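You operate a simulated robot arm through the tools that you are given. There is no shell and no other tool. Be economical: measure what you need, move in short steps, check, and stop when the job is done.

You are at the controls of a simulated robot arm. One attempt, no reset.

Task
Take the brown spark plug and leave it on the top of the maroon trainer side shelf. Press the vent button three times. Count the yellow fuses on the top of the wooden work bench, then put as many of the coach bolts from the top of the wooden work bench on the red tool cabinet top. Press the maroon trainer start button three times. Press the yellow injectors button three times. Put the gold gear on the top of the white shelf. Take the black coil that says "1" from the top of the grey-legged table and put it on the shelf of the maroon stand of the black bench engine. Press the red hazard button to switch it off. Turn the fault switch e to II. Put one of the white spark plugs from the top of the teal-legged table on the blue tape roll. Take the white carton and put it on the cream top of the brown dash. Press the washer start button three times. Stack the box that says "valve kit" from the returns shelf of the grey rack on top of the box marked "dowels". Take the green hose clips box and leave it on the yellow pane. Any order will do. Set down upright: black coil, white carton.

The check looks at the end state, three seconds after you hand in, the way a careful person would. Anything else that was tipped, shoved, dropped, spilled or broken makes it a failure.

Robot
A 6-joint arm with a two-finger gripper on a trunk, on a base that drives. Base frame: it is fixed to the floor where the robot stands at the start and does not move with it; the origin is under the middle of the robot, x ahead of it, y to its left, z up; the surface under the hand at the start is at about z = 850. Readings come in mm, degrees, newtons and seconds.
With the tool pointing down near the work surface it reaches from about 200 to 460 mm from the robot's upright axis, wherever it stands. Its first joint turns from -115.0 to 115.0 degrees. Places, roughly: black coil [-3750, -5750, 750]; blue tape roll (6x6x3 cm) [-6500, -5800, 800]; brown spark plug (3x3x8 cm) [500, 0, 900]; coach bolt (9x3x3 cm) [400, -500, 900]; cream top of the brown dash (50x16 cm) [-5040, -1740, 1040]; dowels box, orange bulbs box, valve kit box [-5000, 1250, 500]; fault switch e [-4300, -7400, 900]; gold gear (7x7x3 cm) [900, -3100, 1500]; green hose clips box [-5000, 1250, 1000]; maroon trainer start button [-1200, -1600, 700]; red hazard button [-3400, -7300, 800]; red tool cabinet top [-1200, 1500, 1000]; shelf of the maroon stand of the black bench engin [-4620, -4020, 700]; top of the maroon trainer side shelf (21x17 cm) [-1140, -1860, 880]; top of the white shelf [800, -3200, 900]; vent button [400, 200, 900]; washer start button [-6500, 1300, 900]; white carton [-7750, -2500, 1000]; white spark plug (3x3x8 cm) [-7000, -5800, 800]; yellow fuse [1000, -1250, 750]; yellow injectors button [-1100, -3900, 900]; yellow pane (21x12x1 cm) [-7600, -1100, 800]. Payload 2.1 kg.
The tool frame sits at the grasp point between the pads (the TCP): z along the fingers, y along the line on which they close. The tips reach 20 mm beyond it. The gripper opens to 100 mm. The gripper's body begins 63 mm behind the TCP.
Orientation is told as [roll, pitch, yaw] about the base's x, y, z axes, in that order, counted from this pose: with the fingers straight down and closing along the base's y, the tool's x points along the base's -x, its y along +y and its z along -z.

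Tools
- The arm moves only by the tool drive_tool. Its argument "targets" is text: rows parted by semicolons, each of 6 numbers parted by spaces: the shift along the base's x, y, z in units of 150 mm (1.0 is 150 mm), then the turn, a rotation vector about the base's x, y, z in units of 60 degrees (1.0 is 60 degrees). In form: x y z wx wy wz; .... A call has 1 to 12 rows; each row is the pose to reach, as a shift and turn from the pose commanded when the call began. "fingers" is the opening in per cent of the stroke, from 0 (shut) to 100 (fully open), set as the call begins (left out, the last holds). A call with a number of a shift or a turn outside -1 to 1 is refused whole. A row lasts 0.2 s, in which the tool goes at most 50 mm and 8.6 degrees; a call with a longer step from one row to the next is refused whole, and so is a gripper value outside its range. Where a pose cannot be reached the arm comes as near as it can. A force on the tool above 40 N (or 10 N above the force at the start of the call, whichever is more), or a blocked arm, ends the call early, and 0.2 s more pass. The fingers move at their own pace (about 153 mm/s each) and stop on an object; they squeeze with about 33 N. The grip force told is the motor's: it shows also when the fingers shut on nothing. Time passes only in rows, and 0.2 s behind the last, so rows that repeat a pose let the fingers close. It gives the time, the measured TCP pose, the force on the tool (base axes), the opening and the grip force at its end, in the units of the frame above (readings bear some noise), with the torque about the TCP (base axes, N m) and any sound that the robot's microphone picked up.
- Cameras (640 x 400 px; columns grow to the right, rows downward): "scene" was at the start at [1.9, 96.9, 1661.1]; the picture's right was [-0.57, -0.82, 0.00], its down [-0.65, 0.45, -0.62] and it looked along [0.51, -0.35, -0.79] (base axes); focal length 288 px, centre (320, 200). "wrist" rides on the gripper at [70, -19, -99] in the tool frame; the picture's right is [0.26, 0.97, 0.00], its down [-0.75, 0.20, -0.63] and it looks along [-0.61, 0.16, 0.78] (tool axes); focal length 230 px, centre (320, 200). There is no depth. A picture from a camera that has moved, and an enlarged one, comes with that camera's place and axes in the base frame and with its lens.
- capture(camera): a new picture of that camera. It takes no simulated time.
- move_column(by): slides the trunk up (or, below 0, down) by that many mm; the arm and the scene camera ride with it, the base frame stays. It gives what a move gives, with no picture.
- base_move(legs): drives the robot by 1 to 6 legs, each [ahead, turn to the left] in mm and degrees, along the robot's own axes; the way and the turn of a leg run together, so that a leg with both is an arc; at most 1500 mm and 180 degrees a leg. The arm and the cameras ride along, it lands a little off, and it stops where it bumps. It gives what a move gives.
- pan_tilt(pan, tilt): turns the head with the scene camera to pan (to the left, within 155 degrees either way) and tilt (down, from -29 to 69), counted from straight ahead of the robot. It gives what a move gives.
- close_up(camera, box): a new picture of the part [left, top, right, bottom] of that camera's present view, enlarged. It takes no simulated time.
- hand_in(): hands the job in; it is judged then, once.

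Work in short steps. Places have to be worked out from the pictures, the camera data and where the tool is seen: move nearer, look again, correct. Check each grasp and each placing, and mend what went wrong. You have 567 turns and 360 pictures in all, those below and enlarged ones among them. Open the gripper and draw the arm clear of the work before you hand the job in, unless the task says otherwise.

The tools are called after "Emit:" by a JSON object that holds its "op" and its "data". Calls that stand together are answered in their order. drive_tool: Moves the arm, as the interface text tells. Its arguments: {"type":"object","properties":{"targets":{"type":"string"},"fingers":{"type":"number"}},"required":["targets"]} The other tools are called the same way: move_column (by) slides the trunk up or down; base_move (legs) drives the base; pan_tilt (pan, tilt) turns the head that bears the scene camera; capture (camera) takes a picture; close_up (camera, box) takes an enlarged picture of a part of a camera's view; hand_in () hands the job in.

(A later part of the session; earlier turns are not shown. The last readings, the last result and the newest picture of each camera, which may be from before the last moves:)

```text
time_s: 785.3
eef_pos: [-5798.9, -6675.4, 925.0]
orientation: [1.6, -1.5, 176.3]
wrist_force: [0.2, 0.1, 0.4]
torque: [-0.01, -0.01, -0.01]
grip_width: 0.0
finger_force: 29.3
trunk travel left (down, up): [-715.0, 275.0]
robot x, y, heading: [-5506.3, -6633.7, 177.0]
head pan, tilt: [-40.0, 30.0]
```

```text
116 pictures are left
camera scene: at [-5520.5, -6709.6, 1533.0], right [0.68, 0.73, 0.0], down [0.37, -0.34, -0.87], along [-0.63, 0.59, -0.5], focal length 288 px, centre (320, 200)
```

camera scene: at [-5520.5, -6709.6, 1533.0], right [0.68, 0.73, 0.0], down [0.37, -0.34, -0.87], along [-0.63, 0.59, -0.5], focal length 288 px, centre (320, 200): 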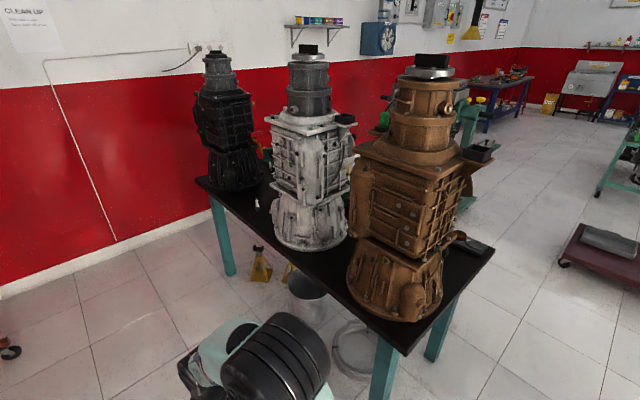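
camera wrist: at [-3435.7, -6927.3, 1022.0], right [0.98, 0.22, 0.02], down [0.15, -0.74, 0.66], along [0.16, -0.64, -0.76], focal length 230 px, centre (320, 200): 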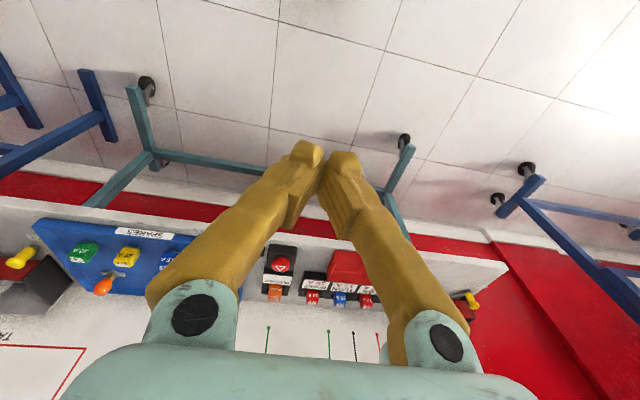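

The gearboxes stand on the table's south side; I go round its east end to work from the north side.

Emit:
{"op": "base_move", "data": {"legs": [[0, -90.3], [740, 0], [740, 0], [0, 93.3], [700, 0]]}}

Emit:
{"op": "pan_tilt", "data": {"pan": 50, "tilt": 35}}

Emit:
{"op": "capture", "data": {"camera": "scene"}}

```text
time_s: 804.0
eef_pos: [-6414.4, -5273.7, 923.9]
orientation: [1.7, -1.5, 180.0]
wrist_force: [0.4, 0.0, -0.4]
torque: [0.0, 0.0, 0.01]
grip_width: 0.0
finger_force: 29.2
trunk travel left (down, up): [-715.0, 275.0]
robot x, y, heading: [-6125.7, -5207.4, -179.2]
head pan, tilt: [-40.0, 30.0]
```

```text
time_s: 805.6
eef_pos: [-6415.5, -5272.4, 924.3]
orientation: [1.7, -1.5, 179.9]
wrist_force: [-0.3, 0.6, 0.8]
torque: [0.02, -0.01, 0.03]
grip_width: 0.0
finger_force: 29.6
trunk travel left (down, up): [-715.0, 275.0]
robot x, y, heading: [-6126.0, -5206.3, -179.2]
head pan, tilt: [50.0, 35.0]
```

```text
115 pictures are left
camera scene: at [-6120.5, -5414.6, 1525.2], right [-0.77, 0.63, 0.0], down [0.36, 0.44, -0.82], along [-0.52, -0.63, -0.57], focal length 288 px, centre (320, 200)
```

scene: 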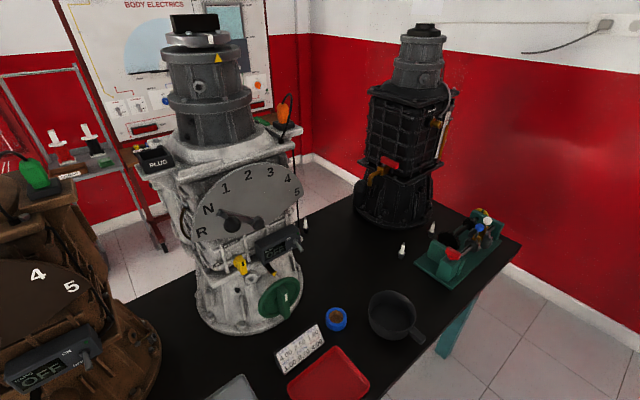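

White plugs at ≈(-6820,-5800) and others; blue tape roll ≈(-6462,-5756). I stand at (-6640,-5395) facing south, from where both are reachable.

Emit:
{"op": "base_move", "data": {"legs": [[514, 0], [0, 89.2], [170, 0]]}}

Emit:
{"op": "pan_tilt", "data": {"pan": 0, "tilt": 50}}

Emit:
{"op": "capture", "data": {"camera": "scene"}}

Emit:
{"op": "capture", "data": {"camera": "wrist"}}

```text
time_s: 813.6
eef_pos: [-6576.4, -5669.2, 924.1]
orientation: [1.7, -1.6, -89.7]
wrist_force: [-0.8, 0.1, 0.0]
torque: [-0.01, -0.02, 0.04]
grip_width: 0.1
finger_force: 29.4
trunk travel left (down, up): [-715.0, 275.0]
robot x, y, heading: [-6645.4, -5380.5, -88.7]
head pan, tilt: [50.0, 35.0]
```

```text
time_s: 814.8
eef_pos: [-6576.8, -5668.1, 924.4]
orientation: [1.7, -1.5, -89.7]
wrist_force: [-1.3, -0.9, -0.2]
torque: [0.0, 0.02, -0.05]
grip_width: 0.0
finger_force: 29.6
trunk travel left (down, up): [-715.0, 275.0]
robot x, y, heading: [-6644.7, -5380.1, -88.9]
head pan, tilt: [0.0, 50.0]
```

```text
114 pictures are left
camera scene: at [-6504.7, -5395.2, 1503.5], right [-1.0, -0.02, 0.0], down [-0.02, 0.77, -0.64], along [0.01, -0.64, -0.77], focal length 288 px, centre (320, 200)
```

scene: 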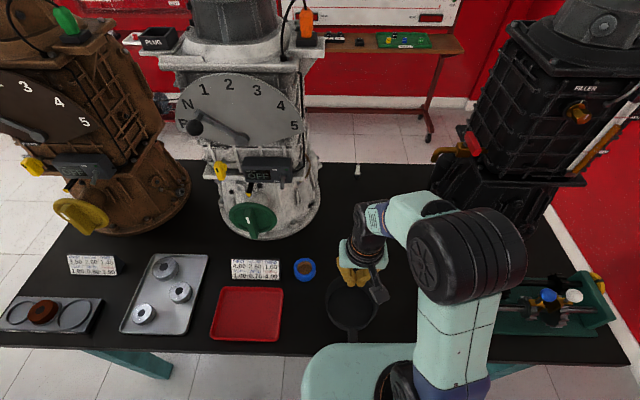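

```text
113 pictures are left
camera wrist: at [-6597.7, -5595.9, 1022.0], right [0.96, 0.26, 0.02], down [0.19, -0.73, 0.66], along [0.19, -0.63, -0.76], focal length 230 px, centre (320, 200)
```

wrist: 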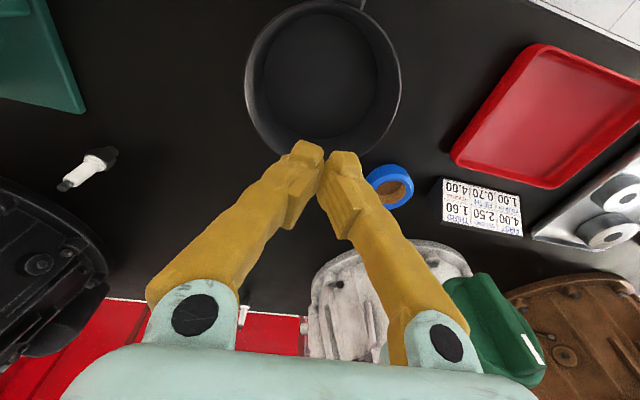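

Emit:
{"op": "close_up", "data": {"camera": "wrist", "box": [340, 140, 440, 230]}}

Emit:
{"op": "close_up", "data": {"camera": "wrist", "box": [40, 130, 140, 210]}}

Emit:
{"op": "close_up", "data": {"camera": "scene", "box": [280, 245, 340, 295]}}

```text
4.44 times, centred on (390, 185) of wrist
camera zoom: at [-6597.7, -5595.9, 1022.0], right [0.96, 0.26, 0.02], down [0.19, -0.73, 0.66], along [0.19, -0.63, -0.76], focal length 1022 px, centre (9, 267)
```

zoom: 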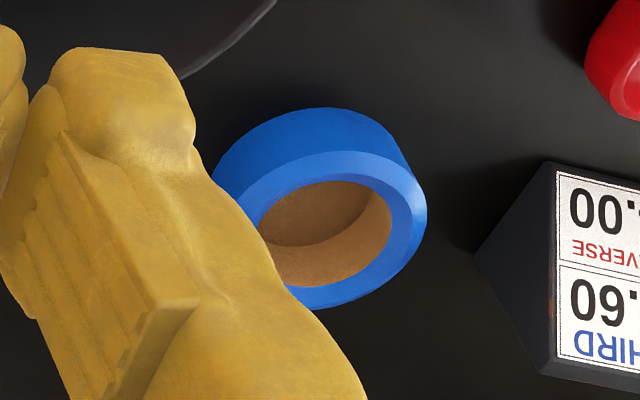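

```text
5.00 times, centred on (90, 170) of wrist
camera zoom: at [-6597.7, -5595.9, 1022.0], right [0.96, 0.26, 0.02], down [0.19, -0.73, 0.66], along [0.19, -0.63, -0.76], focal length 1150 px, centre (1470, 350)
```

zoom: 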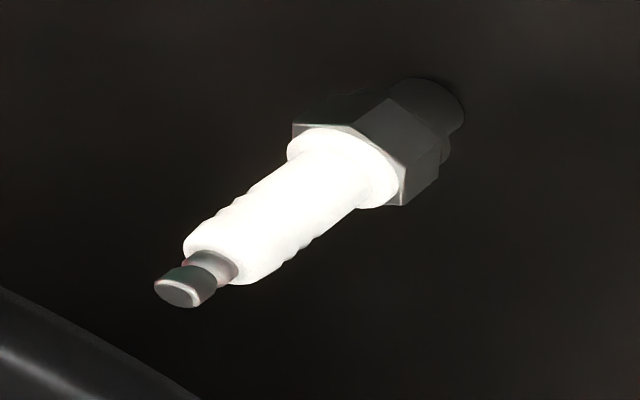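

```text
8.00 times, centred on (310, 270) of scene
camera zoom: at [-6504.7, -5395.2, 1503.5], right [-1.0, -0.02, 0.0], down [-0.02, 0.77, -0.64], along [0.01, -0.64, -0.77], focal length 2304 px, centre (400, -360)
```

zoom: 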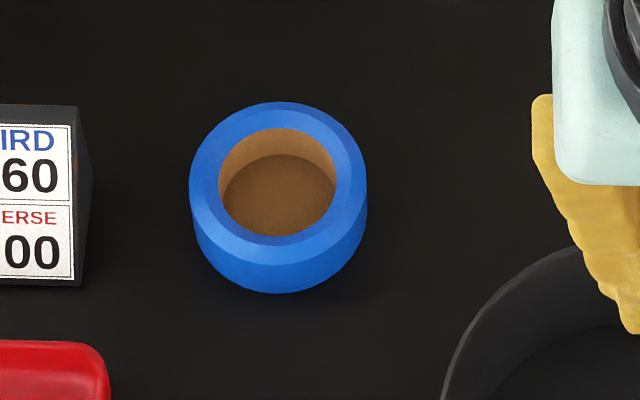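

The tape roll's core has a floor about 14 mm down, 39 mm wide: the plug can stand in it. Plug stands upright at (-6785,-5781), top ≈851. I move over the plug.

Emit:
{"op": "drive_tool", "data": {"targets": "-0.25 -0.1 0 0 0 0; -0.5 -0.2 0 0 0 0; -0.75 -0.35 0 0 0 0; -1 -0.5 0 0 0 0; -1 -0.5 0 0 0 0", "fingers": 60}}

Emit:
{"op": "drive_tool", "data": {"targets": "-0.2 -0.12 0 0 0 0; -0.38 -0.25 0 0 0 0; -0.38 -0.25 0 0 0 0"}}

Emit:
{"op": "capture", "data": {"camera": "wrist"}}

```text
time_s: 816.0
eef_pos: [-6726.6, -5741.3, 921.6]
orientation: [1.8, -1.5, -89.7]
wrist_force: [0.1, -0.2, -0.4]
torque: [-0.02, 0.02, 0.04]
grip_width: 60.0
finger_force: 0.1
trunk travel left (down, up): [-715.0, 275.0]
robot x, y, heading: [-6644.1, -5382.6, -88.7]
head pan, tilt: [0.0, 50.0]
```

```text
time_s: 816.8
eef_pos: [-6779.9, -5780.1, 923.1]
orientation: [1.7, -1.5, -89.7]
wrist_force: [0.6, 0.5, -0.4]
torque: [0.0, 0.0, 0.02]
grip_width: 60.1
finger_force: 0.1
trunk travel left (down, up): [-715.0, 275.0]
robot x, y, heading: [-6646.6, -5378.9, -88.8]
head pan, tilt: [0.0, 50.0]
```

```text
109 pictures are left
camera wrist: at [-6802.3, -5707.5, 1020.9], right [0.96, 0.26, 0.02], down [0.19, -0.73, 0.66], along [0.19, -0.63, -0.76], focal length 230 px, centre (320, 200)
```

wrist: 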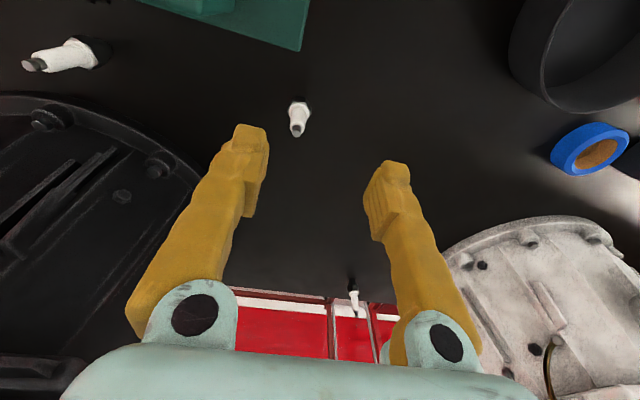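

Plug at (-6796,-5787). I correct position and the slight tilt, and descend to z≈830.

Emit:
{"op": "drive_tool", "data": {"targets": "-0.05 -0.02 0 0.012 0.014 0; -0.107 -0.047 -0.1 0.025 0.028 0; -0.107 -0.047 -0.3 0.025 0.028 0; -0.107 -0.047 -0.45 0.025 0.028 0; -0.107 -0.047 -0.45 0.025 0.028 0"}}

Emit:
{"op": "capture", "data": {"camera": "wrist"}}

```text
time_s: 818.0
eef_pos: [-6798.4, -5787.2, 854.8]
orientation: [0.0, 0.0, -89.9]
wrist_force: [-0.4, -0.4, 0.0]
torque: [0.02, 0.0, 0.04]
grip_width: 59.7
finger_force: 0.1
trunk travel left (down, up): [-715.0, 275.0]
robot x, y, heading: [-6647.0, -5384.1, -88.9]
head pan, tilt: [0.0, 50.0]
```

```text
108 pictures are left
camera wrist: at [-6817.2, -5716.7, 955.2], right [0.96, 0.26, 0.0], down [0.2, -0.75, 0.63], along [0.17, -0.61, -0.78], focal length 230 px, centre (320, 200)
```

wrist: 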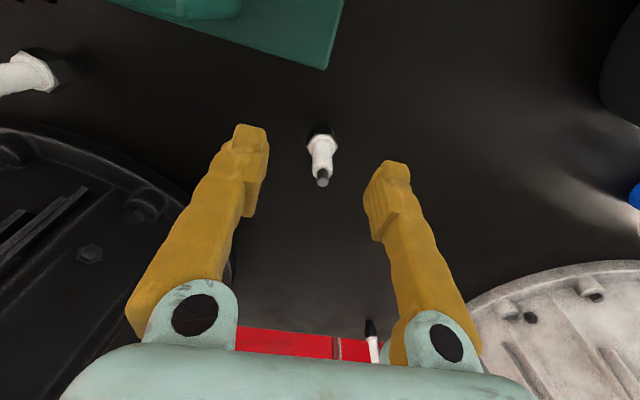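

Aligned. Down to z≈830 and close, then lift.

Emit:
{"op": "drive_tool", "data": {"targets": "0 0.01 -0.08 0 0 0; 0 0.01 -0.16 0 0 0; 0 0.01 -0.16 0 0 0"}}

Emit:
{"op": "drive_tool", "data": {"targets": "0 0 0 0 0 0; 0 0 0 0 0 0; 0 0 0 0 0 0", "fingers": 0}}

Emit:
{"op": "drive_tool", "data": {"targets": "0 0 0.1 0 0 0; 0 0 0.3 0 0 0; 0 0 0.6 0 0 0; 0 0 0.7 0 0 0; 0 0 0.7 0 0 0"}}

Emit:
{"op": "capture", "data": {"camera": "wrist"}}

```text
time_s: 818.8
eef_pos: [-6800.0, -5785.5, 831.7]
orientation: [0.0, 0.1, -89.8]
wrist_force: [0.6, -0.8, 0.8]
torque: [-0.01, 0.01, -0.02]
grip_width: 59.9
finger_force: 0.0
trunk travel left (down, up): [-715.0, 275.0]
robot x, y, heading: [-6645.1, -5382.8, -88.7]
head pan, tilt: [0.0, 50.0]
```

```text
time_s: 819.5
eef_pos: [-6799.8, -5785.1, 832.4]
orientation: [0.0, 0.0, -89.7]
wrist_force: [1.1, -0.5, -0.7]
torque: [0.0, 0.0, 0.01]
grip_width: 11.7
finger_force: 33.0
trunk travel left (down, up): [-715.0, 275.0]
robot x, y, heading: [-6647.4, -5381.5, -89.0]
head pan, tilt: [0.0, 50.0]
```

```text
time_s: 820.8
eef_pos: [-6800.0, -5786.3, 938.4]
orientation: [0.0, 0.0, -89.8]
wrist_force: [0.5, -0.2, -0.8]
torque: [0.01, -0.03, -0.01]
grip_width: 11.6
finger_force: 33.4
trunk travel left (down, up): [-715.0, 275.0]
robot x, y, heading: [-6645.0, -5381.4, -88.8]
head pan, tilt: [0.0, 50.0]
```

```text
107 pictures are left
camera wrist: at [-6817.4, -5716.4, 1037.7], right [0.96, 0.26, 0.0], down [0.2, -0.75, 0.63], along [0.17, -0.61, -0.78], focal length 230 px, centre (320, 200)
```

wrist: 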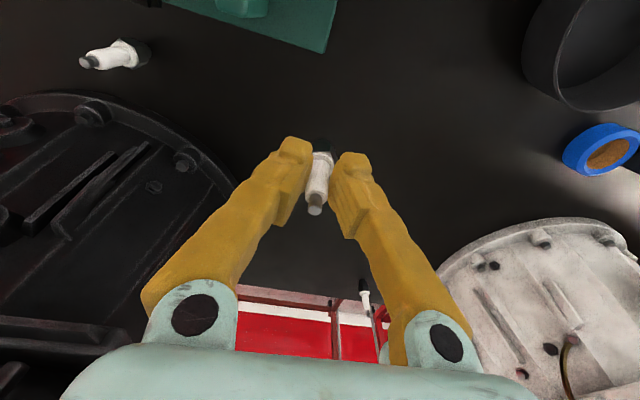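

Held. I carry it over to the tape roll at ≈(-6464,-5737).

Emit:
{"op": "drive_tool", "data": {"targets": "0.25 0.04 0 0 0 0; 0.5 0.08 0 0 0 0; 0.75 0.12 0 0 0 0; 1 0.15 0 0 0 0; 1 0.15 0 0 0 0"}}

Emit:
{"op": "drive_tool", "data": {"targets": "0.25 0.04 0 0 0 0; 0.5 0.08 0 0 0 0; 0.75 0.12 0 0 0 0; 1 0.15 0 0 0 0; 1 0.15 0 0 0 0"}}

Emit:
{"op": "drive_tool", "data": {"targets": "0.1 0.01 0 0 0 0; 0.2 0.02 0 0 0 0; 0.2 0.02 0 0 0 0"}}

Emit:
{"op": "capture", "data": {"camera": "wrist"}}

Emit:
{"op": "close_up", "data": {"camera": "scene", "box": [250, 200, 370, 300]}}

```text
time_s: 822.0
eef_pos: [-6650.3, -5763.9, 938.8]
orientation: [0.2, 0.0, -89.6]
wrist_force: [-0.1, 1.0, -0.9]
torque: [-0.01, -0.01, 0.0]
grip_width: 11.7
finger_force: 33.1
trunk travel left (down, up): [-715.0, 275.0]
robot x, y, heading: [-6644.4, -5380.7, -88.7]
head pan, tilt: [0.0, 50.0]
```

```text
time_s: 823.1
eef_pos: [-6502.0, -5742.0, 937.1]
orientation: [0.0, -0.1, -89.7]
wrist_force: [-0.8, 0.5, -0.3]
torque: [0.01, -0.01, 0.0]
grip_width: 11.6
finger_force: 33.1
trunk travel left (down, up): [-715.0, 275.0]
robot x, y, heading: [-6643.1, -5384.1, -89.0]
head pan, tilt: [0.0, 50.0]
```

```text
time_s: 824.0
eef_pos: [-6469.7, -5737.2, 937.6]
orientation: [0.1, -0.1, -89.7]
wrist_force: [-0.2, 0.1, -1.3]
torque: [-0.01, -0.02, 0.02]
grip_width: 11.7
finger_force: 33.5
trunk travel left (down, up): [-715.0, 275.0]
robot x, y, heading: [-6640.6, -5384.0, -88.8]
head pan, tilt: [0.0, 50.0]
```

```text
106 pictures are left
camera wrist: at [-6488.6, -5667.7, 1036.7], right [0.96, 0.26, 0.0], down [0.2, -0.75, 0.63], along [0.17, -0.61, -0.78], focal length 230 px, centre (320, 200)
```

wrist: 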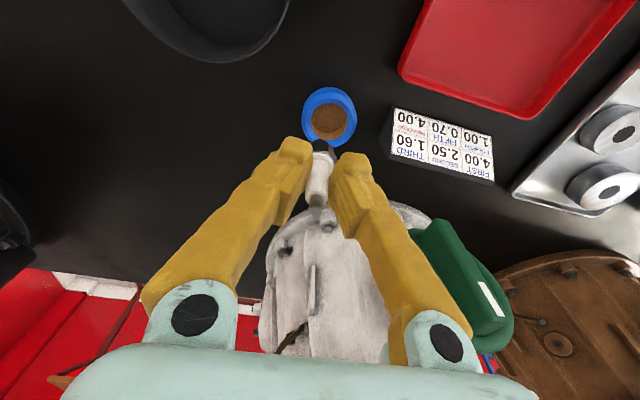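

```text
4.00 times, centred on (310, 250) of scene
camera zoom: at [-6505.0, -5395.2, 1503.5], right [-1.0, -0.02, 0.0], down [-0.02, 0.77, -0.64], along [0.01, -0.64, -0.77], focal length 1152 px, centre (360, 0)
```

zoom: 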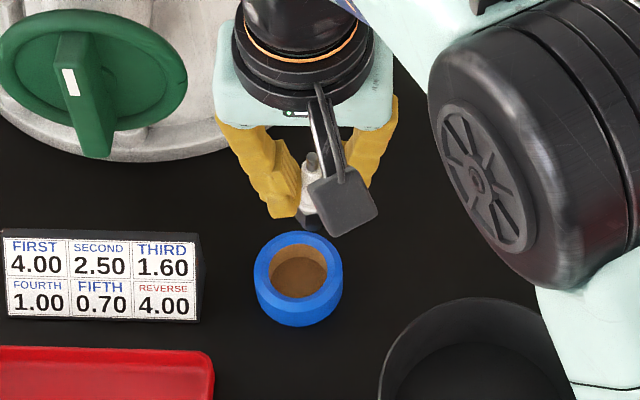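

Tape centre ≈(-6459,-5741). I shift +11/-4 and descend until the plug's foot is just above, then check.

Emit:
{"op": "drive_tool", "data": {"targets": "0.04 -0.015 -0.1 0 0 0; 0.073 -0.027 -0.25 0 0 0; 0.073 -0.027 -0.37 0 0 0; 0.073 -0.027 -0.37 0 0 0"}}

Emit:
{"op": "capture", "data": {"camera": "wrist"}}

Emit:
{"op": "close_up", "data": {"camera": "scene", "box": [270, 220, 350, 290]}}

```text
time_s: 825.0
eef_pos: [-6460.1, -5743.0, 881.8]
orientation: [0.0, 0.1, -89.7]
wrist_force: [0.5, 1.2, -0.5]
torque: [-0.01, 0.02, -0.01]
grip_width: 11.4
finger_force: 32.7
trunk travel left (down, up): [-715.0, 275.0]
robot x, y, heading: [-6643.0, -5380.5, -88.7]
head pan, tilt: [0.0, 50.0]
```

```text
104 pictures are left
camera wrist: at [-6478.1, -5671.7, 982.3], right [0.96, 0.26, 0.0], down [0.2, -0.75, 0.63], along [0.17, -0.61, -0.78], focal length 230 px, centre (320, 200)
```

wrist: 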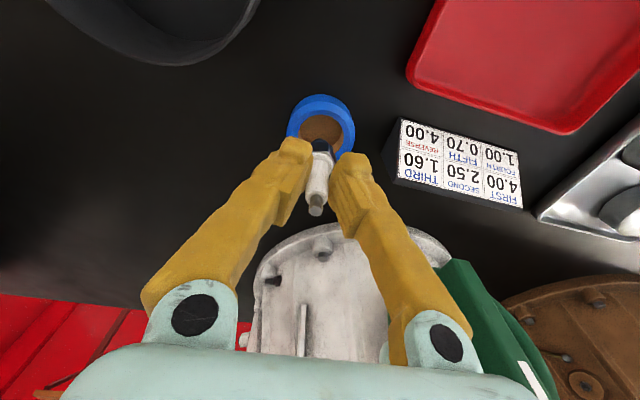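

```text
5.71 times, centred on (310, 255) of scene
camera zoom: at [-6504.8, -5395.1, 1503.5], right [-1.0, -0.02, 0.0], down [-0.02, 0.77, -0.64], along [0.01, -0.64, -0.77], focal length 1646 px, centre (377, -114)
```

zoom: 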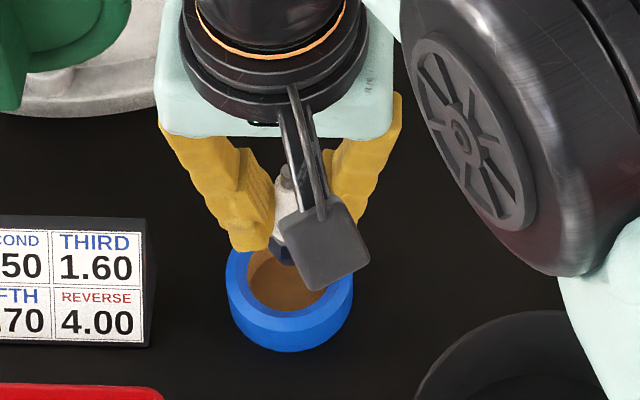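

Tape centre reads (-6460,-5737). I correct +6 in y and lower gently into the core.

Emit:
{"op": "drive_tool", "data": {"targets": "0 0.04 -0.05 0 0 0; 0 0.04 -0.12 0 0 0; 0 0.04 -0.17 0 0 0; 0 0.04 -0.2 0 0 0; 0 0.04 -0.22 0 0 0; 0 0.04 -0.24 0 0 0; 0 0.04 -0.26 0 0 0; 0 0.04 -0.28 0 0 0; 0 0.04 -0.3 0 0 0"}}

Emit:
{"op": "capture", "data": {"camera": "wrist"}}

Emit:
{"op": "close_up", "data": {"camera": "scene", "box": [270, 220, 350, 290]}}

```text
time_s: 827.0
eef_pos: [-6458.9, -5736.1, 839.2]
orientation: [0.0, -0.1, -89.7]
wrist_force: [-0.6, -0.8, 0.6]
torque: [-0.04, 0.02, 0.01]
grip_width: 11.6
finger_force: 33.0
trunk travel left (down, up): [-715.0, 275.0]
robot x, y, heading: [-6644.4, -5381.6, -88.8]
head pan, tilt: [0.0, 50.0]
```

```text
102 pictures are left
camera wrist: at [-6477.4, -5666.5, 938.5], right [0.96, 0.26, 0.0], down [0.2, -0.75, 0.63], along [0.17, -0.61, -0.78], focal length 230 px, centre (320, 200)
```

wrist: 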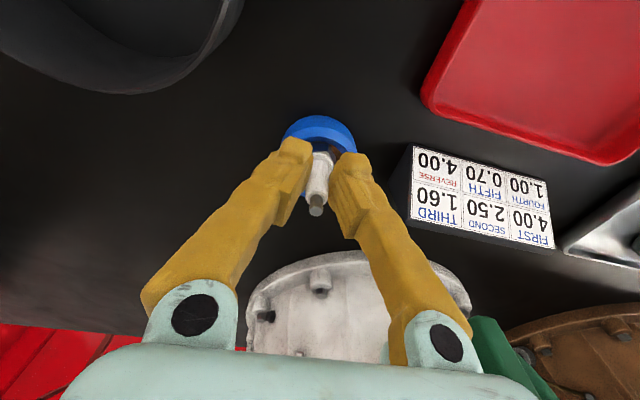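

```text
5.71 times, centred on (310, 255) of scene
camera zoom: at [-6504.8, -5395.1, 1503.5], right [-1.0, -0.02, 0.0], down [-0.02, 0.77, -0.64], along [0.01, -0.64, -0.77], focal length 1646 px, centre (377, -114)
```

zoom: 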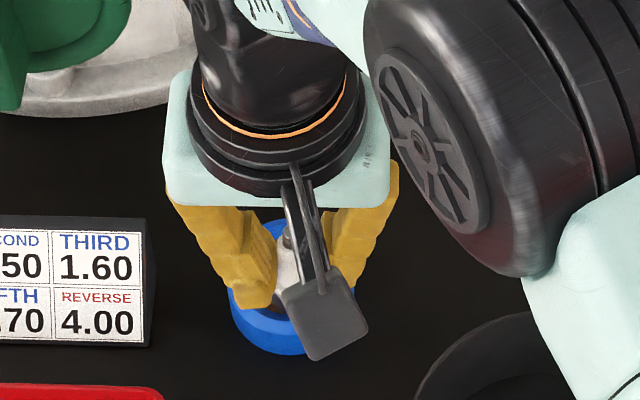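

Emit:
{"op": "drive_tool", "data": {"targets": "0 0 -0.015 0 0 0; 0 0 -0.03 0 0 0; 0 0 -0.045 0 0 0; 0 0 -0.06 0 0 0; 0 0 -0.075 0 0 0; 0 0 -0.09 0 0 0; 0 0 -0.105 0 0 0; 0 0 -0.12 0 0 0"}}

```text
time_s: 828.8
eef_pos: [-6458.9, -5733.4, 821.7]
orientation: [0.0, -0.3, -89.6]
wrist_force: [3.6, -6.8, 36.5]
torque: [-0.12, -0.04, -0.01]
grip_width: 11.3
finger_force: 33.0
trunk travel left (down, up): [-715.0, 275.0]
robot x, y, heading: [-6645.0, -5379.6, -88.6]
head pan, tilt: [0.0, 50.0]
```

Firm contact (36 N). I ease up 4 mm, open a little and look.

Emit:
{"op": "drive_tool", "data": {"targets": "0 0 0.03 0 0 0; 0 0 0.03 0 0 0"}}

Emit:
{"op": "drive_tool", "data": {"targets": "0 0 0 0 0 0; 0 0 0 0 0 0", "fingers": 30}}

Emit:
{"op": "capture", "data": {"camera": "wrist"}}

```text
time_s: 829.4
eef_pos: [-6458.2, -5734.7, 822.2]
orientation: [-0.1, 0.2, -89.7]
wrist_force: [0.6, 0.0, -0.8]
torque: [0.0, 0.0, -0.01]
grip_width: 11.8
finger_force: 33.3
trunk travel left (down, up): [-715.0, 275.0]
robot x, y, heading: [-6643.4, -5383.3, -88.9]
head pan, tilt: [0.0, 50.0]
```

```text
time_s: 830.0
eef_pos: [-6457.2, -5734.1, 823.1]
orientation: [0.0, 0.0, -89.7]
wrist_force: [-0.4, -0.4, -0.2]
torque: [0.0, 0.0, 0.01]
grip_width: 30.3
finger_force: 0.1
trunk travel left (down, up): [-715.0, 275.0]
robot x, y, heading: [-6645.8, -5381.4, -88.7]
head pan, tilt: [0.0, 50.0]
```

```text
100 pictures are left
camera wrist: at [-6476.1, -5665.7, 924.1], right [0.96, 0.26, 0.0], down [0.2, -0.75, 0.63], along [0.17, -0.61, -0.78], focal length 230 px, centre (320, 200)
```

wrist: 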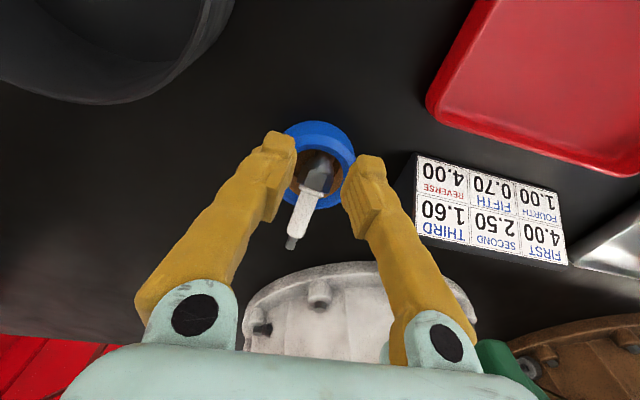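

The plug leans in the hollow core, which is not a convincing "on". I will re-grip it and lay it across the top of the roll (its hexagon then sits in the hole). First re-grip and lift.

Emit:
{"op": "drive_tool", "data": {"targets": "0 -0.02 0.03 0 0 0; 0 -0.04 0.07 0 0 0; 0 -0.04 0.07 0 0 0"}}

Emit:
{"op": "drive_tool", "data": {"targets": "0 0 0 0 0 0; 0 0 0 0 0 0; 0 0 0 0 0 0", "fingers": 0}}

Emit:
{"op": "drive_tool", "data": {"targets": "0 0 0.05 0 0 0; 0 0 0.15 0 0 0; 0 0 0.35 0 0 0; 0 0 0.6 0 0 0; 0 0 0.6 0 0 0"}}

Emit:
{"op": "capture", "data": {"camera": "wrist"}}

Emit:
{"op": "close_up", "data": {"camera": "scene", "box": [250, 190, 370, 300]}}

```text
time_s: 830.8
eef_pos: [-6457.6, -5742.3, 833.8]
orientation: [0.1, -0.1, -89.7]
wrist_force: [0.0, 0.5, 0.8]
torque: [0.01, 0.03, 0.01]
grip_width: 30.0
finger_force: 0.1
trunk travel left (down, up): [-715.0, 275.0]
robot x, y, heading: [-6649.7, -5384.3, -88.8]
head pan, tilt: [0.0, 50.0]
```

```text
time_s: 831.5
eef_pos: [-6456.8, -5742.3, 833.8]
orientation: [0.0, 0.1, -89.7]
wrist_force: [-0.1, -0.2, -0.5]
torque: [0.05, 0.01, 0.03]
grip_width: 0.1
finger_force: 29.4
trunk travel left (down, up): [-715.0, 275.0]
robot x, y, heading: [-6648.2, -5384.5, -88.5]
head pan, tilt: [0.0, 50.0]
```

```text
time_s: 832.8
eef_pos: [-6457.5, -5744.6, 924.7]
orientation: [0.0, 0.0, -89.7]
wrist_force: [-1.0, -0.1, 0.3]
torque: [0.02, 0.02, 0.02]
grip_width: 0.2
finger_force: 29.7
trunk travel left (down, up): [-715.0, 275.0]
robot x, y, heading: [-6641.5, -5385.4, -88.8]
head pan, tilt: [0.0, 50.0]
```

```text
99 pictures are left
camera wrist: at [-6475.8, -5673.4, 1025.5], right [0.96, 0.26, 0.0], down [0.2, -0.75, 0.63], along [0.17, -0.61, -0.78], focal length 230 px, centre (320, 200)
```

wrist: 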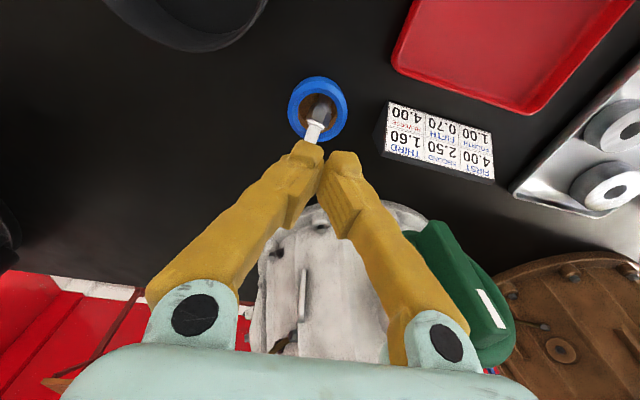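

```text
3.64 times, centred on (310, 245) of scene
camera zoom: at [-6504.4, -5395.6, 1503.4], right [-1.0, -0.02, 0.0], down [-0.02, 0.77, -0.64], along [0.01, -0.64, -0.77], focal length 1047 px, centre (356, 36)
```

zoom: 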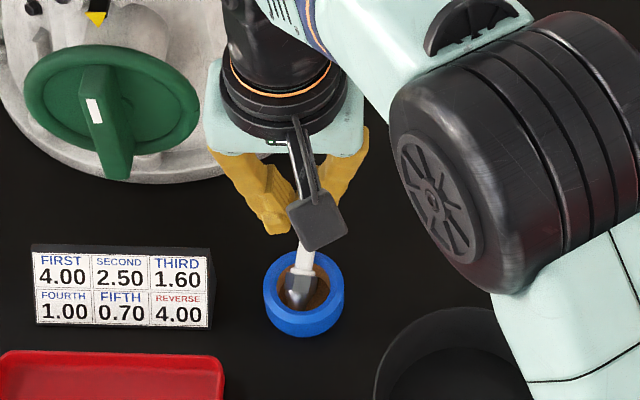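

I missed it: the plug leans over the rim. I move the tool aside to see how it rests.

Emit:
{"op": "drive_tool", "data": {"targets": "-0.25 0.1 0.1 0 0 0; -0.5 0.2 0.2 0 0 0; -0.75 0.3 0.2 0 0 0; -0.98 0.4 0.2 0 0 0; -0.98 0.4 0.2 0 0 0"}}

Emit:
{"op": "close_up", "data": {"camera": "scene", "box": [270, 220, 350, 290]}}

Emit:
{"op": "close_up", "data": {"camera": "wrist", "box": [440, 60, 640, 220]}}

```text
time_s: 834.0
eef_pos: [-6606.6, -5681.1, 953.0]
orientation: [-0.1, 0.0, -89.7]
wrist_force: [-0.1, -0.6, -0.6]
torque: [0.04, 0.02, 0.0]
grip_width: 0.0
finger_force: 29.7
trunk travel left (down, up): [-715.0, 275.0]
robot x, y, heading: [-6648.3, -5383.7, -88.7]
head pan, tilt: [0.0, 50.0]
```

```text
5.71 times, centred on (310, 255) of scene
camera zoom: at [-6504.0, -5395.6, 1503.4], right [-1.0, -0.02, 0.0], down [-0.02, 0.77, -0.64], along [0.01, -0.64, -0.77], focal length 1646 px, centre (377, -114)
```

zoom: 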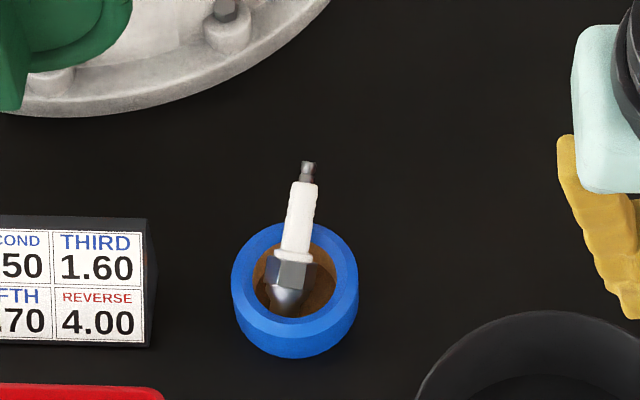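

```text
2.50 times, centred on (540, 140) of wrist
camera zoom: at [-6624.4, -5610.7, 1053.4], right [0.96, 0.26, 0.0], down [0.2, -0.75, 0.63], along [0.17, -0.61, -0.78], focal length 575 px, centre (-230, 350)
```

zoom: 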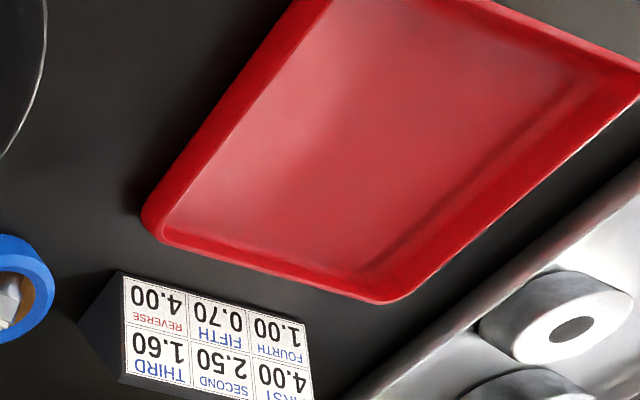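

The plug leans ~25° toward −y with its foot in the core: foot ≈(-6456,-5742), top ≈(-6467,-5775,848). I go over its ceramic at (-6464,-5762) with fingers open, and check.

Emit:
{"op": "drive_tool", "data": {"targets": "0.25 -0.14 -0.05 0 0 0; 0.5 -0.28 -0.1 0 0 0; 0.75 -0.42 -0.2 0 0 0; 0.95 -0.54 -0.35 0 0 0; 0.95 -0.54 -0.45 0 0 0; 0.95 -0.54 -0.45 0 0 0", "fingers": 45}}

Emit:
{"op": "capture", "data": {"camera": "wrist"}}

```text
time_s: 835.4
eef_pos: [-6462.5, -5763.3, 886.3]
orientation: [-0.1, 0.0, -89.8]
wrist_force: [-0.2, 0.3, 0.8]
torque: [-0.02, 0.02, -0.02]
grip_width: 44.9
finger_force: 0.0
trunk travel left (down, up): [-715.0, 275.0]
robot x, y, heading: [-6646.6, -5379.9, -88.7]
head pan, tilt: [0.0, 50.0]
```

```text
95 pictures are left
camera wrist: at [-6480.7, -5694.5, 987.3], right [0.96, 0.26, 0.0], down [0.2, -0.75, 0.63], along [0.17, -0.61, -0.78], focal length 230 px, centre (320, 200)
```

wrist: 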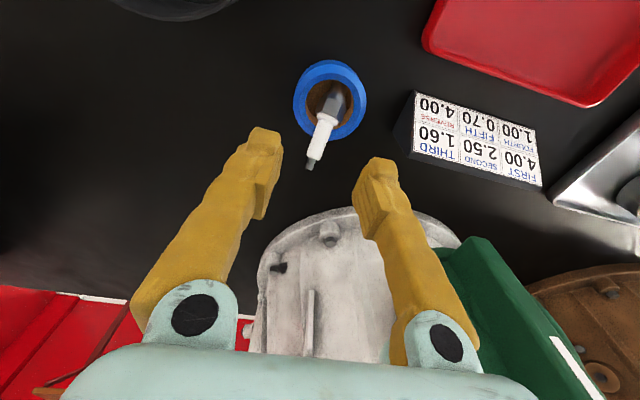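

I need the plug's height from another angle; I look from further west.

Emit:
{"op": "drive_tool", "data": {"targets": "-0.25 0.1 0.1 0 0 0; -0.5 0.2 0.2 0 0 0; -0.7 0.35 0.2 0 0 0; -0.7 0.35 0.2 0 0 0"}}

Emit:
{"op": "close_up", "data": {"camera": "wrist", "box": [340, 60, 500, 220]}}

```text
time_s: 836.4
eef_pos: [-6566.5, -5711.1, 919.3]
orientation: [0.0, 0.0, -89.7]
wrist_force: [0.5, 0.3, -0.4]
torque: [0.0, 0.02, 0.02]
grip_width: 45.1
finger_force: 0.0
trunk travel left (down, up): [-715.0, 275.0]
robot x, y, heading: [-6647.2, -5379.8, -89.0]
head pan, tilt: [0.0, 50.0]
```

```text
2.50 times, centred on (420, 140) of wrist
camera zoom: at [-6585.2, -5641.9, 1018.9], right [0.96, 0.26, 0.0], down [0.2, -0.75, 0.63], along [0.17, -0.61, -0.78], focal length 575 px, centre (70, 350)
```

zoom: 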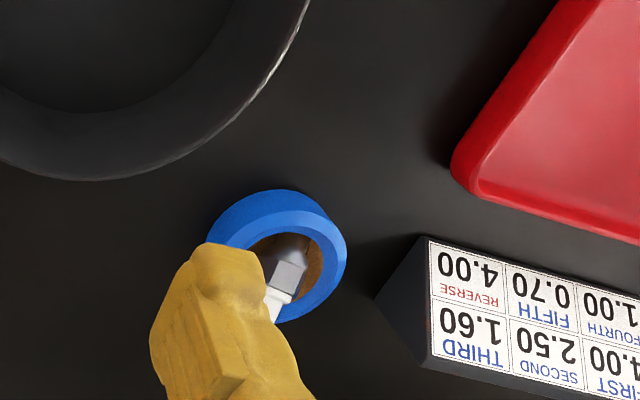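

Emit:
{"op": "drive_tool", "data": {"targets": "-0.15 0.1 0.1 0 0 0; -0.3 0.25 0.2 0 0 0; -0.3 0.25 0.2 0 0 0"}}

Emit:
{"op": "close_up", "data": {"camera": "wrist", "box": [380, 80, 540, 240]}}

```text
time_s: 837.1
eef_pos: [-6613.1, -5675.9, 949.2]
orientation: [0.0, 0.0, -89.8]
wrist_force: [0.1, -0.5, -0.5]
torque: [0.05, 0.03, 0.04]
grip_width: 45.0
finger_force: 0.0
trunk travel left (down, up): [-715.0, 275.0]
robot x, y, heading: [-6645.4, -5379.7, -88.9]
head pan, tilt: [0.0, 50.0]
```

```text
2.50 times, centred on (460, 160) of wrist
camera zoom: at [-6632.2, -5606.3, 1048.7], right [0.96, 0.26, 0.0], down [0.2, -0.75, 0.63], along [0.17, -0.61, -0.78], focal length 575 px, centre (-30, 300)
```

zoom: 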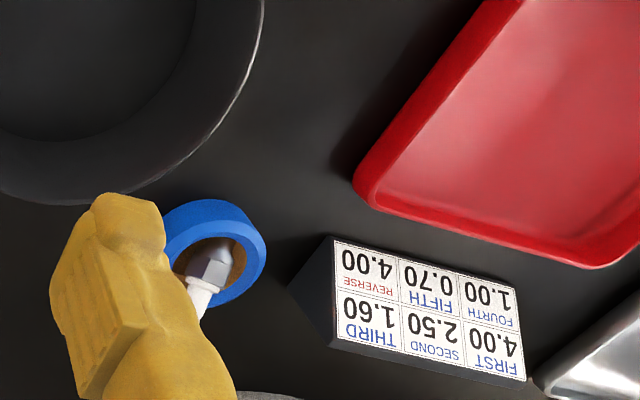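

I rely on the geometry (top ≈845) and descend straddling the ceramic, then close and read the width.

Emit:
{"op": "drive_tool", "data": {"targets": "0.25 -0.14 0 0 0 0; 0.5 -0.28 0 0 0 0; 0.75 -0.42 0 0 0 0; 0.99 -0.57 0 0 0 0; 0.99 -0.57 -0.25 0 0 0; 0.99 -0.57 -0.5 0 0 0; 0.99 -0.57 -0.75 0 0 0; 0.99 -0.57 -0.75 0 0 0"}}

Emit:
{"op": "drive_tool", "data": {"targets": "0 0 0 0 0 0; 0 0 0 0 0 0; 0 0 0 0 0 0", "fingers": 0}}

Emit:
{"op": "capture", "data": {"camera": "wrist"}}

```text
time_s: 839.0
eef_pos: [-6465.9, -5759.3, 832.1]
orientation: [-0.1, -0.1, -89.8]
wrist_force: [-0.6, 0.0, -0.1]
torque: [0.03, -0.02, -0.01]
grip_width: 45.1
finger_force: 0.0
trunk travel left (down, up): [-715.0, 275.0]
robot x, y, heading: [-6644.8, -5382.7, -88.8]
head pan, tilt: [0.0, 50.0]
```

```text
time_s: 839.8
eef_pos: [-6466.4, -5758.7, 832.9]
orientation: [0.0, 0.0, -89.7]
wrist_force: [-0.3, -0.1, 0.7]
torque: [0.04, -0.03, 0.0]
grip_width: 0.1
finger_force: 29.6
trunk travel left (down, up): [-715.0, 275.0]
robot x, y, heading: [-6645.0, -5379.2, -88.7]
head pan, tilt: [0.0, 50.0]
```

```text
92 pictures are left
camera wrist: at [-6485.0, -5688.6, 932.7], right [0.96, 0.26, 0.0], down [0.2, -0.75, 0.63], along [0.17, -0.61, -0.78], focal length 230 px, centre (320, 200)
```

wrist: 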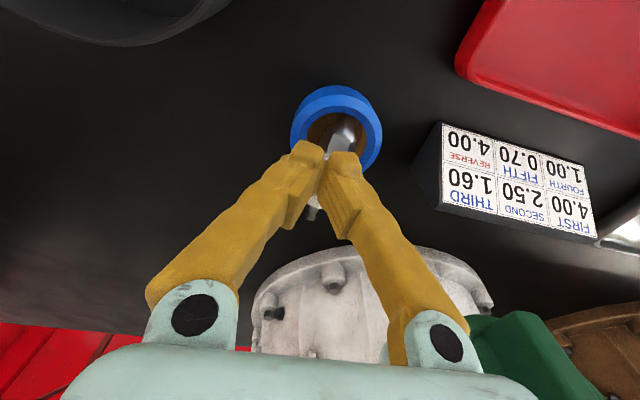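

The fingers closed above it: the plug actually lies over the rim, lower than thought. I'll take it by the ceramic just outside the roll (y≈-5783), at a lower height.

Emit:
{"op": "drive_tool", "data": {"targets": "0 0 0.1 0 0 0; 0 0 0.2 0 0 0; 0 -0.1 0.2 0 0 0; 0 -0.165 0.2 0 0 0; 0 -0.165 0.2 0 0 0", "fingers": 45}}

Emit:
{"op": "capture", "data": {"camera": "wrist"}}

```text
time_s: 841.0
eef_pos: [-6465.3, -5785.1, 864.2]
orientation: [0.0, 0.0, -89.7]
wrist_force: [-0.1, -0.2, -0.3]
torque: [-0.01, 0.02, -0.01]
grip_width: 44.9
finger_force: 0.0
trunk travel left (down, up): [-715.0, 275.0]
robot x, y, heading: [-6646.6, -5378.1, -88.8]
head pan, tilt: [0.0, 50.0]
```

```text
91 pictures are left
camera wrist: at [-6483.9, -5715.0, 964.0], right [0.96, 0.26, 0.0], down [0.2, -0.75, 0.63], along [0.17, -0.61, -0.78], focal length 230 px, centre (320, 200)
```

wrist: 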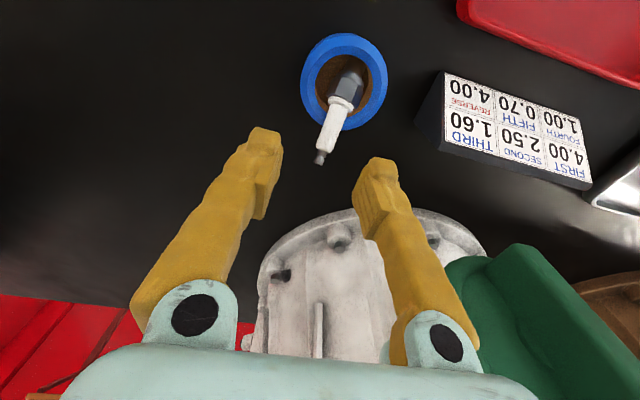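

Ceramic at ≈(-6461,-5777,~812). I shift slightly and descend to TCP z≈820, then close.

Emit:
{"op": "drive_tool", "data": {"targets": "0.02 0.04 -0.1 0 0 0; 0.025 0.045 -0.2 0 0 0; 0.025 0.045 -0.3 0 0 0; 0.025 0.045 -0.3 0 0 0"}}

Emit:
{"op": "drive_tool", "data": {"targets": "0 0 0 0 0 0; 0 0 0 0 0 0; 0 0 0 0 0 0", "fingers": 0}}

Emit:
{"op": "capture", "data": {"camera": "wrist"}}

```text
time_s: 842.0
eef_pos: [-6460.1, -5775.7, 818.9]
orientation: [0.0, 0.1, -89.7]
wrist_force: [1.1, 0.6, -0.4]
torque: [0.0, -0.01, -0.01]
grip_width: 45.2
finger_force: 0.0
trunk travel left (down, up): [-715.0, 275.0]
robot x, y, heading: [-6645.3, -5378.1, -88.7]
head pan, tilt: [0.0, 50.0]
```

```text
time_s: 842.8
eef_pos: [-6460.0, -5776.6, 820.2]
orientation: [0.0, 0.0, -89.7]
wrist_force: [-0.1, 0.0, 0.8]
torque: [0.02, -0.02, -0.03]
grip_width: 11.7
finger_force: 32.8
trunk travel left (down, up): [-715.0, 275.0]
robot x, y, heading: [-6644.7, -5382.9, -88.9]
head pan, tilt: [0.0, 50.0]
```

```text
90 pictures are left
camera wrist: at [-6479.2, -5706.8, 919.9], right [0.96, 0.26, 0.0], down [0.2, -0.75, 0.63], along [0.17, -0.61, -0.78], focal length 230 px, centre (320, 200)
```

wrist: 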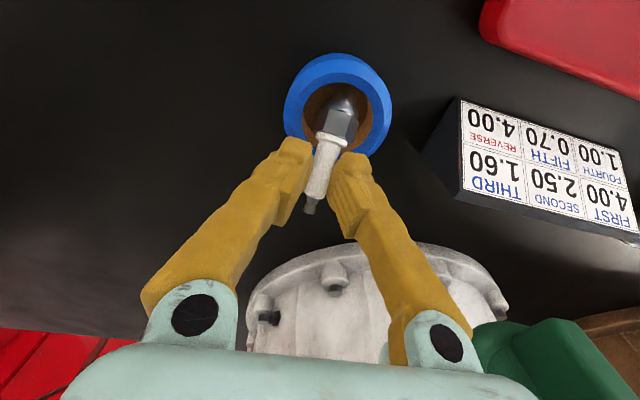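

Gripped (11.7 mm). I lift 45 mm and check its attitude.

Emit:
{"op": "drive_tool", "data": {"targets": "0 0 0.04 0 0 0; 0 0 0.12 0 0 0; 0 0 0.22 0 0 0; 0 0 0.3 0 0 0; 0 0 0.3 0 0 0"}}

Emit:
{"op": "close_up", "data": {"camera": "scene", "box": [260, 200, 360, 290]}}

Emit:
{"op": "capture", "data": {"camera": "wrist"}}

```text
time_s: 844.0
eef_pos: [-6461.0, -5778.6, 863.7]
orientation: [0.0, 0.0, -89.7]
wrist_force: [-0.2, -1.1, -0.9]
torque: [0.0, 0.02, 0.02]
grip_width: 11.7
finger_force: 33.3
trunk travel left (down, up): [-715.0, 275.0]
robot x, y, heading: [-6645.0, -5378.8, -88.9]
head pan, tilt: [0.0, 50.0]
```

```text
4.44 times, centred on (310, 245) of scene
camera zoom: at [-6504.6, -5395.4, 1503.5], right [-1.0, -0.02, 0.0], down [-0.02, 0.77, -0.64], along [0.01, -0.64, -0.77], focal length 1280 px, centre (364, 0)
```

zoom: 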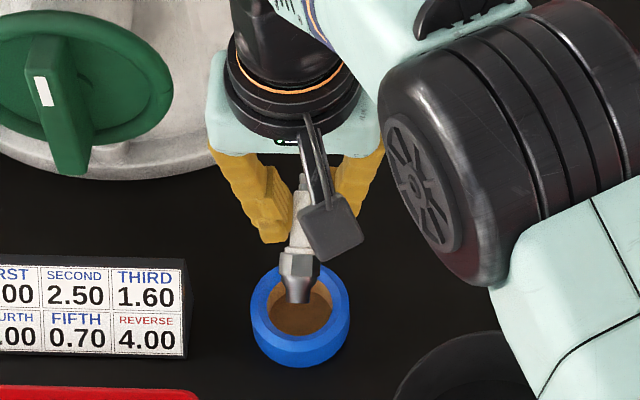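

```text
88 pictures are left
camera wrist: at [-6479.4, -5707.9, 963.6], right [0.96, 0.26, 0.0], down [0.2, -0.75, 0.63], along [0.17, -0.61, -0.78], focal length 230 px, centre (320, 200)
```

wrist: 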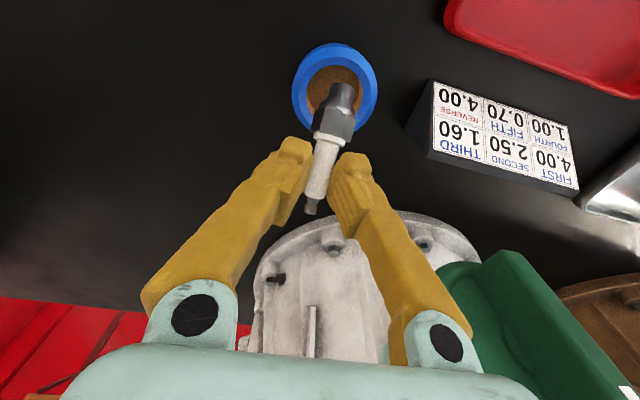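

The plug hangs 39° from vertical, foot toward me. I'll lay it down on the free table area west of the roll by lowering it so it pivots flat, then re-grip it lying. Moving there first.

Emit:
{"op": "drive_tool", "data": {"targets": "0 0 0.15 0 0 0; -0.2 -0.08 0.15 0 0 0; -0.4 -0.16 0.15 0 0 0; -0.57 -0.22 0.15 0 0 0; -0.57 -0.22 0 0 0 0; -0.57 -0.22 -0.1 0 0 0; -0.57 -0.22 -0.1 0 0 0"}}

Emit:
{"op": "capture", "data": {"camera": "wrist"}}

```text
time_s: 845.5
eef_pos: [-6545.3, -5811.4, 849.8]
orientation: [0.0, 0.0, -89.7]
wrist_force: [-0.5, 0.6, 0.4]
torque: [0.02, 0.0, 0.0]
grip_width: 11.4
finger_force: 33.0
trunk travel left (down, up): [-715.0, 275.0]
robot x, y, heading: [-6641.7, -5379.8, -88.8]
head pan, tilt: [0.0, 50.0]
```

```text
87 pictures are left
camera wrist: at [-6564.7, -5741.2, 949.5], right [0.96, 0.26, 0.0], down [0.2, -0.75, 0.63], along [0.17, -0.61, -0.78], focal length 230 px, centre (320, 200)
```

wrist: 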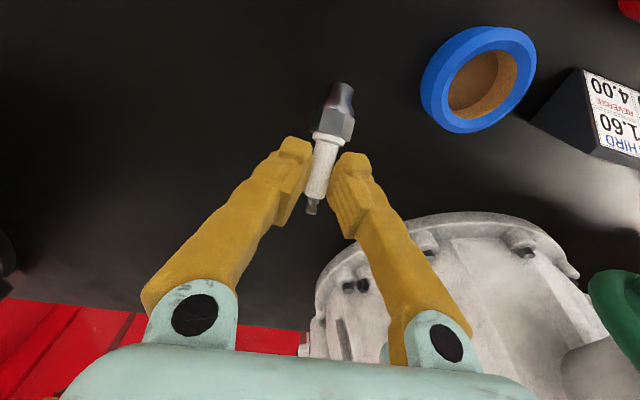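

Lowering slowly so the foot touches and the plug pivots flat.

Emit:
{"op": "drive_tool", "data": {"targets": "0 0 -0.08 0 0 0; 0 0 -0.16 0 0 0; 0 0 -0.22 0 0 0; 0 0 -0.26 0 0 0; 0 0 -0.29 0 0 0; 0 0 -0.32 0 0 0; 0 0 -0.34 0 0 0; 0 0 -0.36 0 0 0"}}

Emit:
{"op": "capture", "data": {"camera": "wrist"}}

```text
time_s: 847.4
eef_pos: [-6546.1, -5810.3, 797.4]
orientation: [0.0, -0.3, -89.7]
wrist_force: [4.3, -9.5, 27.2]
torque: [0.47, -0.07, -0.09]
grip_width: 11.7
finger_force: 33.1
trunk travel left (down, up): [-715.0, 275.0]
robot x, y, heading: [-6646.2, -5385.0, -88.9]
head pan, tilt: [0.0, 50.0]
```

```text
86 pictures are left
camera wrist: at [-6564.5, -5738.9, 896.0], right [0.96, 0.26, 0.0], down [0.2, -0.75, 0.63], along [0.17, -0.61, -0.77], focal length 230 px, centre (320, 200)
```

wrist: 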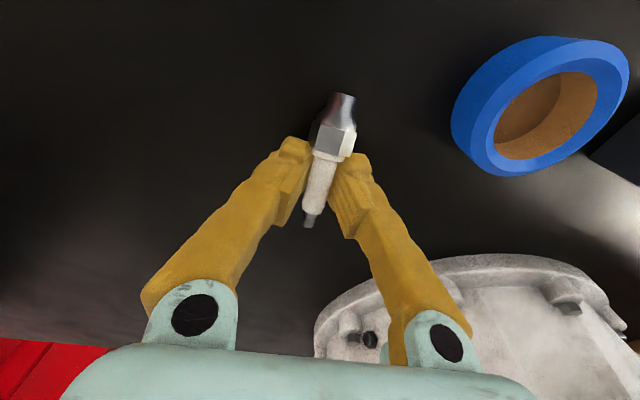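

The plug has pivoted almost flat. I release it gently and look.

Emit:
{"op": "drive_tool", "data": {"targets": "0 0 0 0 0 0; 0 0 0 0 0 0", "fingers": 30}}

Emit:
{"op": "drive_tool", "data": {"targets": "0 0 0.15 0 0 0; 0 0 0.35 0 0 0; 0 0 0.35 0 0 0"}}

Emit:
{"op": "capture", "data": {"camera": "wrist"}}

```text
time_s: 848.0
eef_pos: [-6546.0, -5809.3, 794.0]
orientation: [0.0, 0.0, -89.6]
wrist_force: [-0.1, -0.4, -0.1]
torque: [0.0, -0.01, -0.04]
grip_width: 29.7
finger_force: 0.0
trunk travel left (down, up): [-715.0, 275.0]
robot x, y, heading: [-6644.2, -5379.0, -88.6]
head pan, tilt: [0.0, 50.0]
```

```text
time_s: 848.8
eef_pos: [-6548.1, -5810.4, 848.5]
orientation: [0.1, -0.1, -89.7]
wrist_force: [-0.3, -0.5, 0.6]
torque: [0.02, -0.03, -0.01]
grip_width: 29.8
finger_force: 0.1
trunk travel left (down, up): [-715.0, 275.0]
robot x, y, heading: [-6645.5, -5383.1, -88.8]
head pan, tilt: [0.0, 50.0]
```

```text
85 pictures are left
camera wrist: at [-6566.0, -5740.0, 947.5], right [0.96, 0.26, 0.0], down [0.2, -0.75, 0.63], along [0.17, -0.61, -0.78], focal length 230 px, centre (320, 200)
```

wrist: 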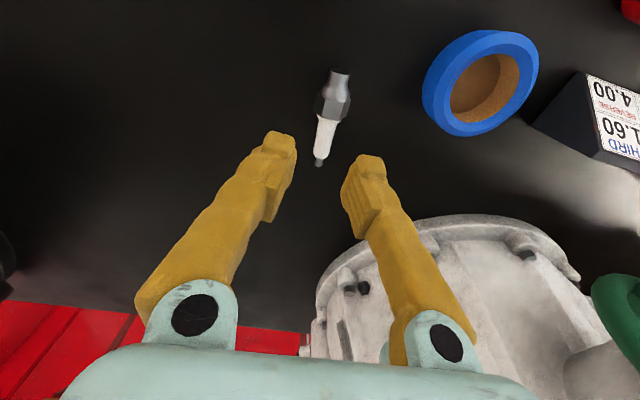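

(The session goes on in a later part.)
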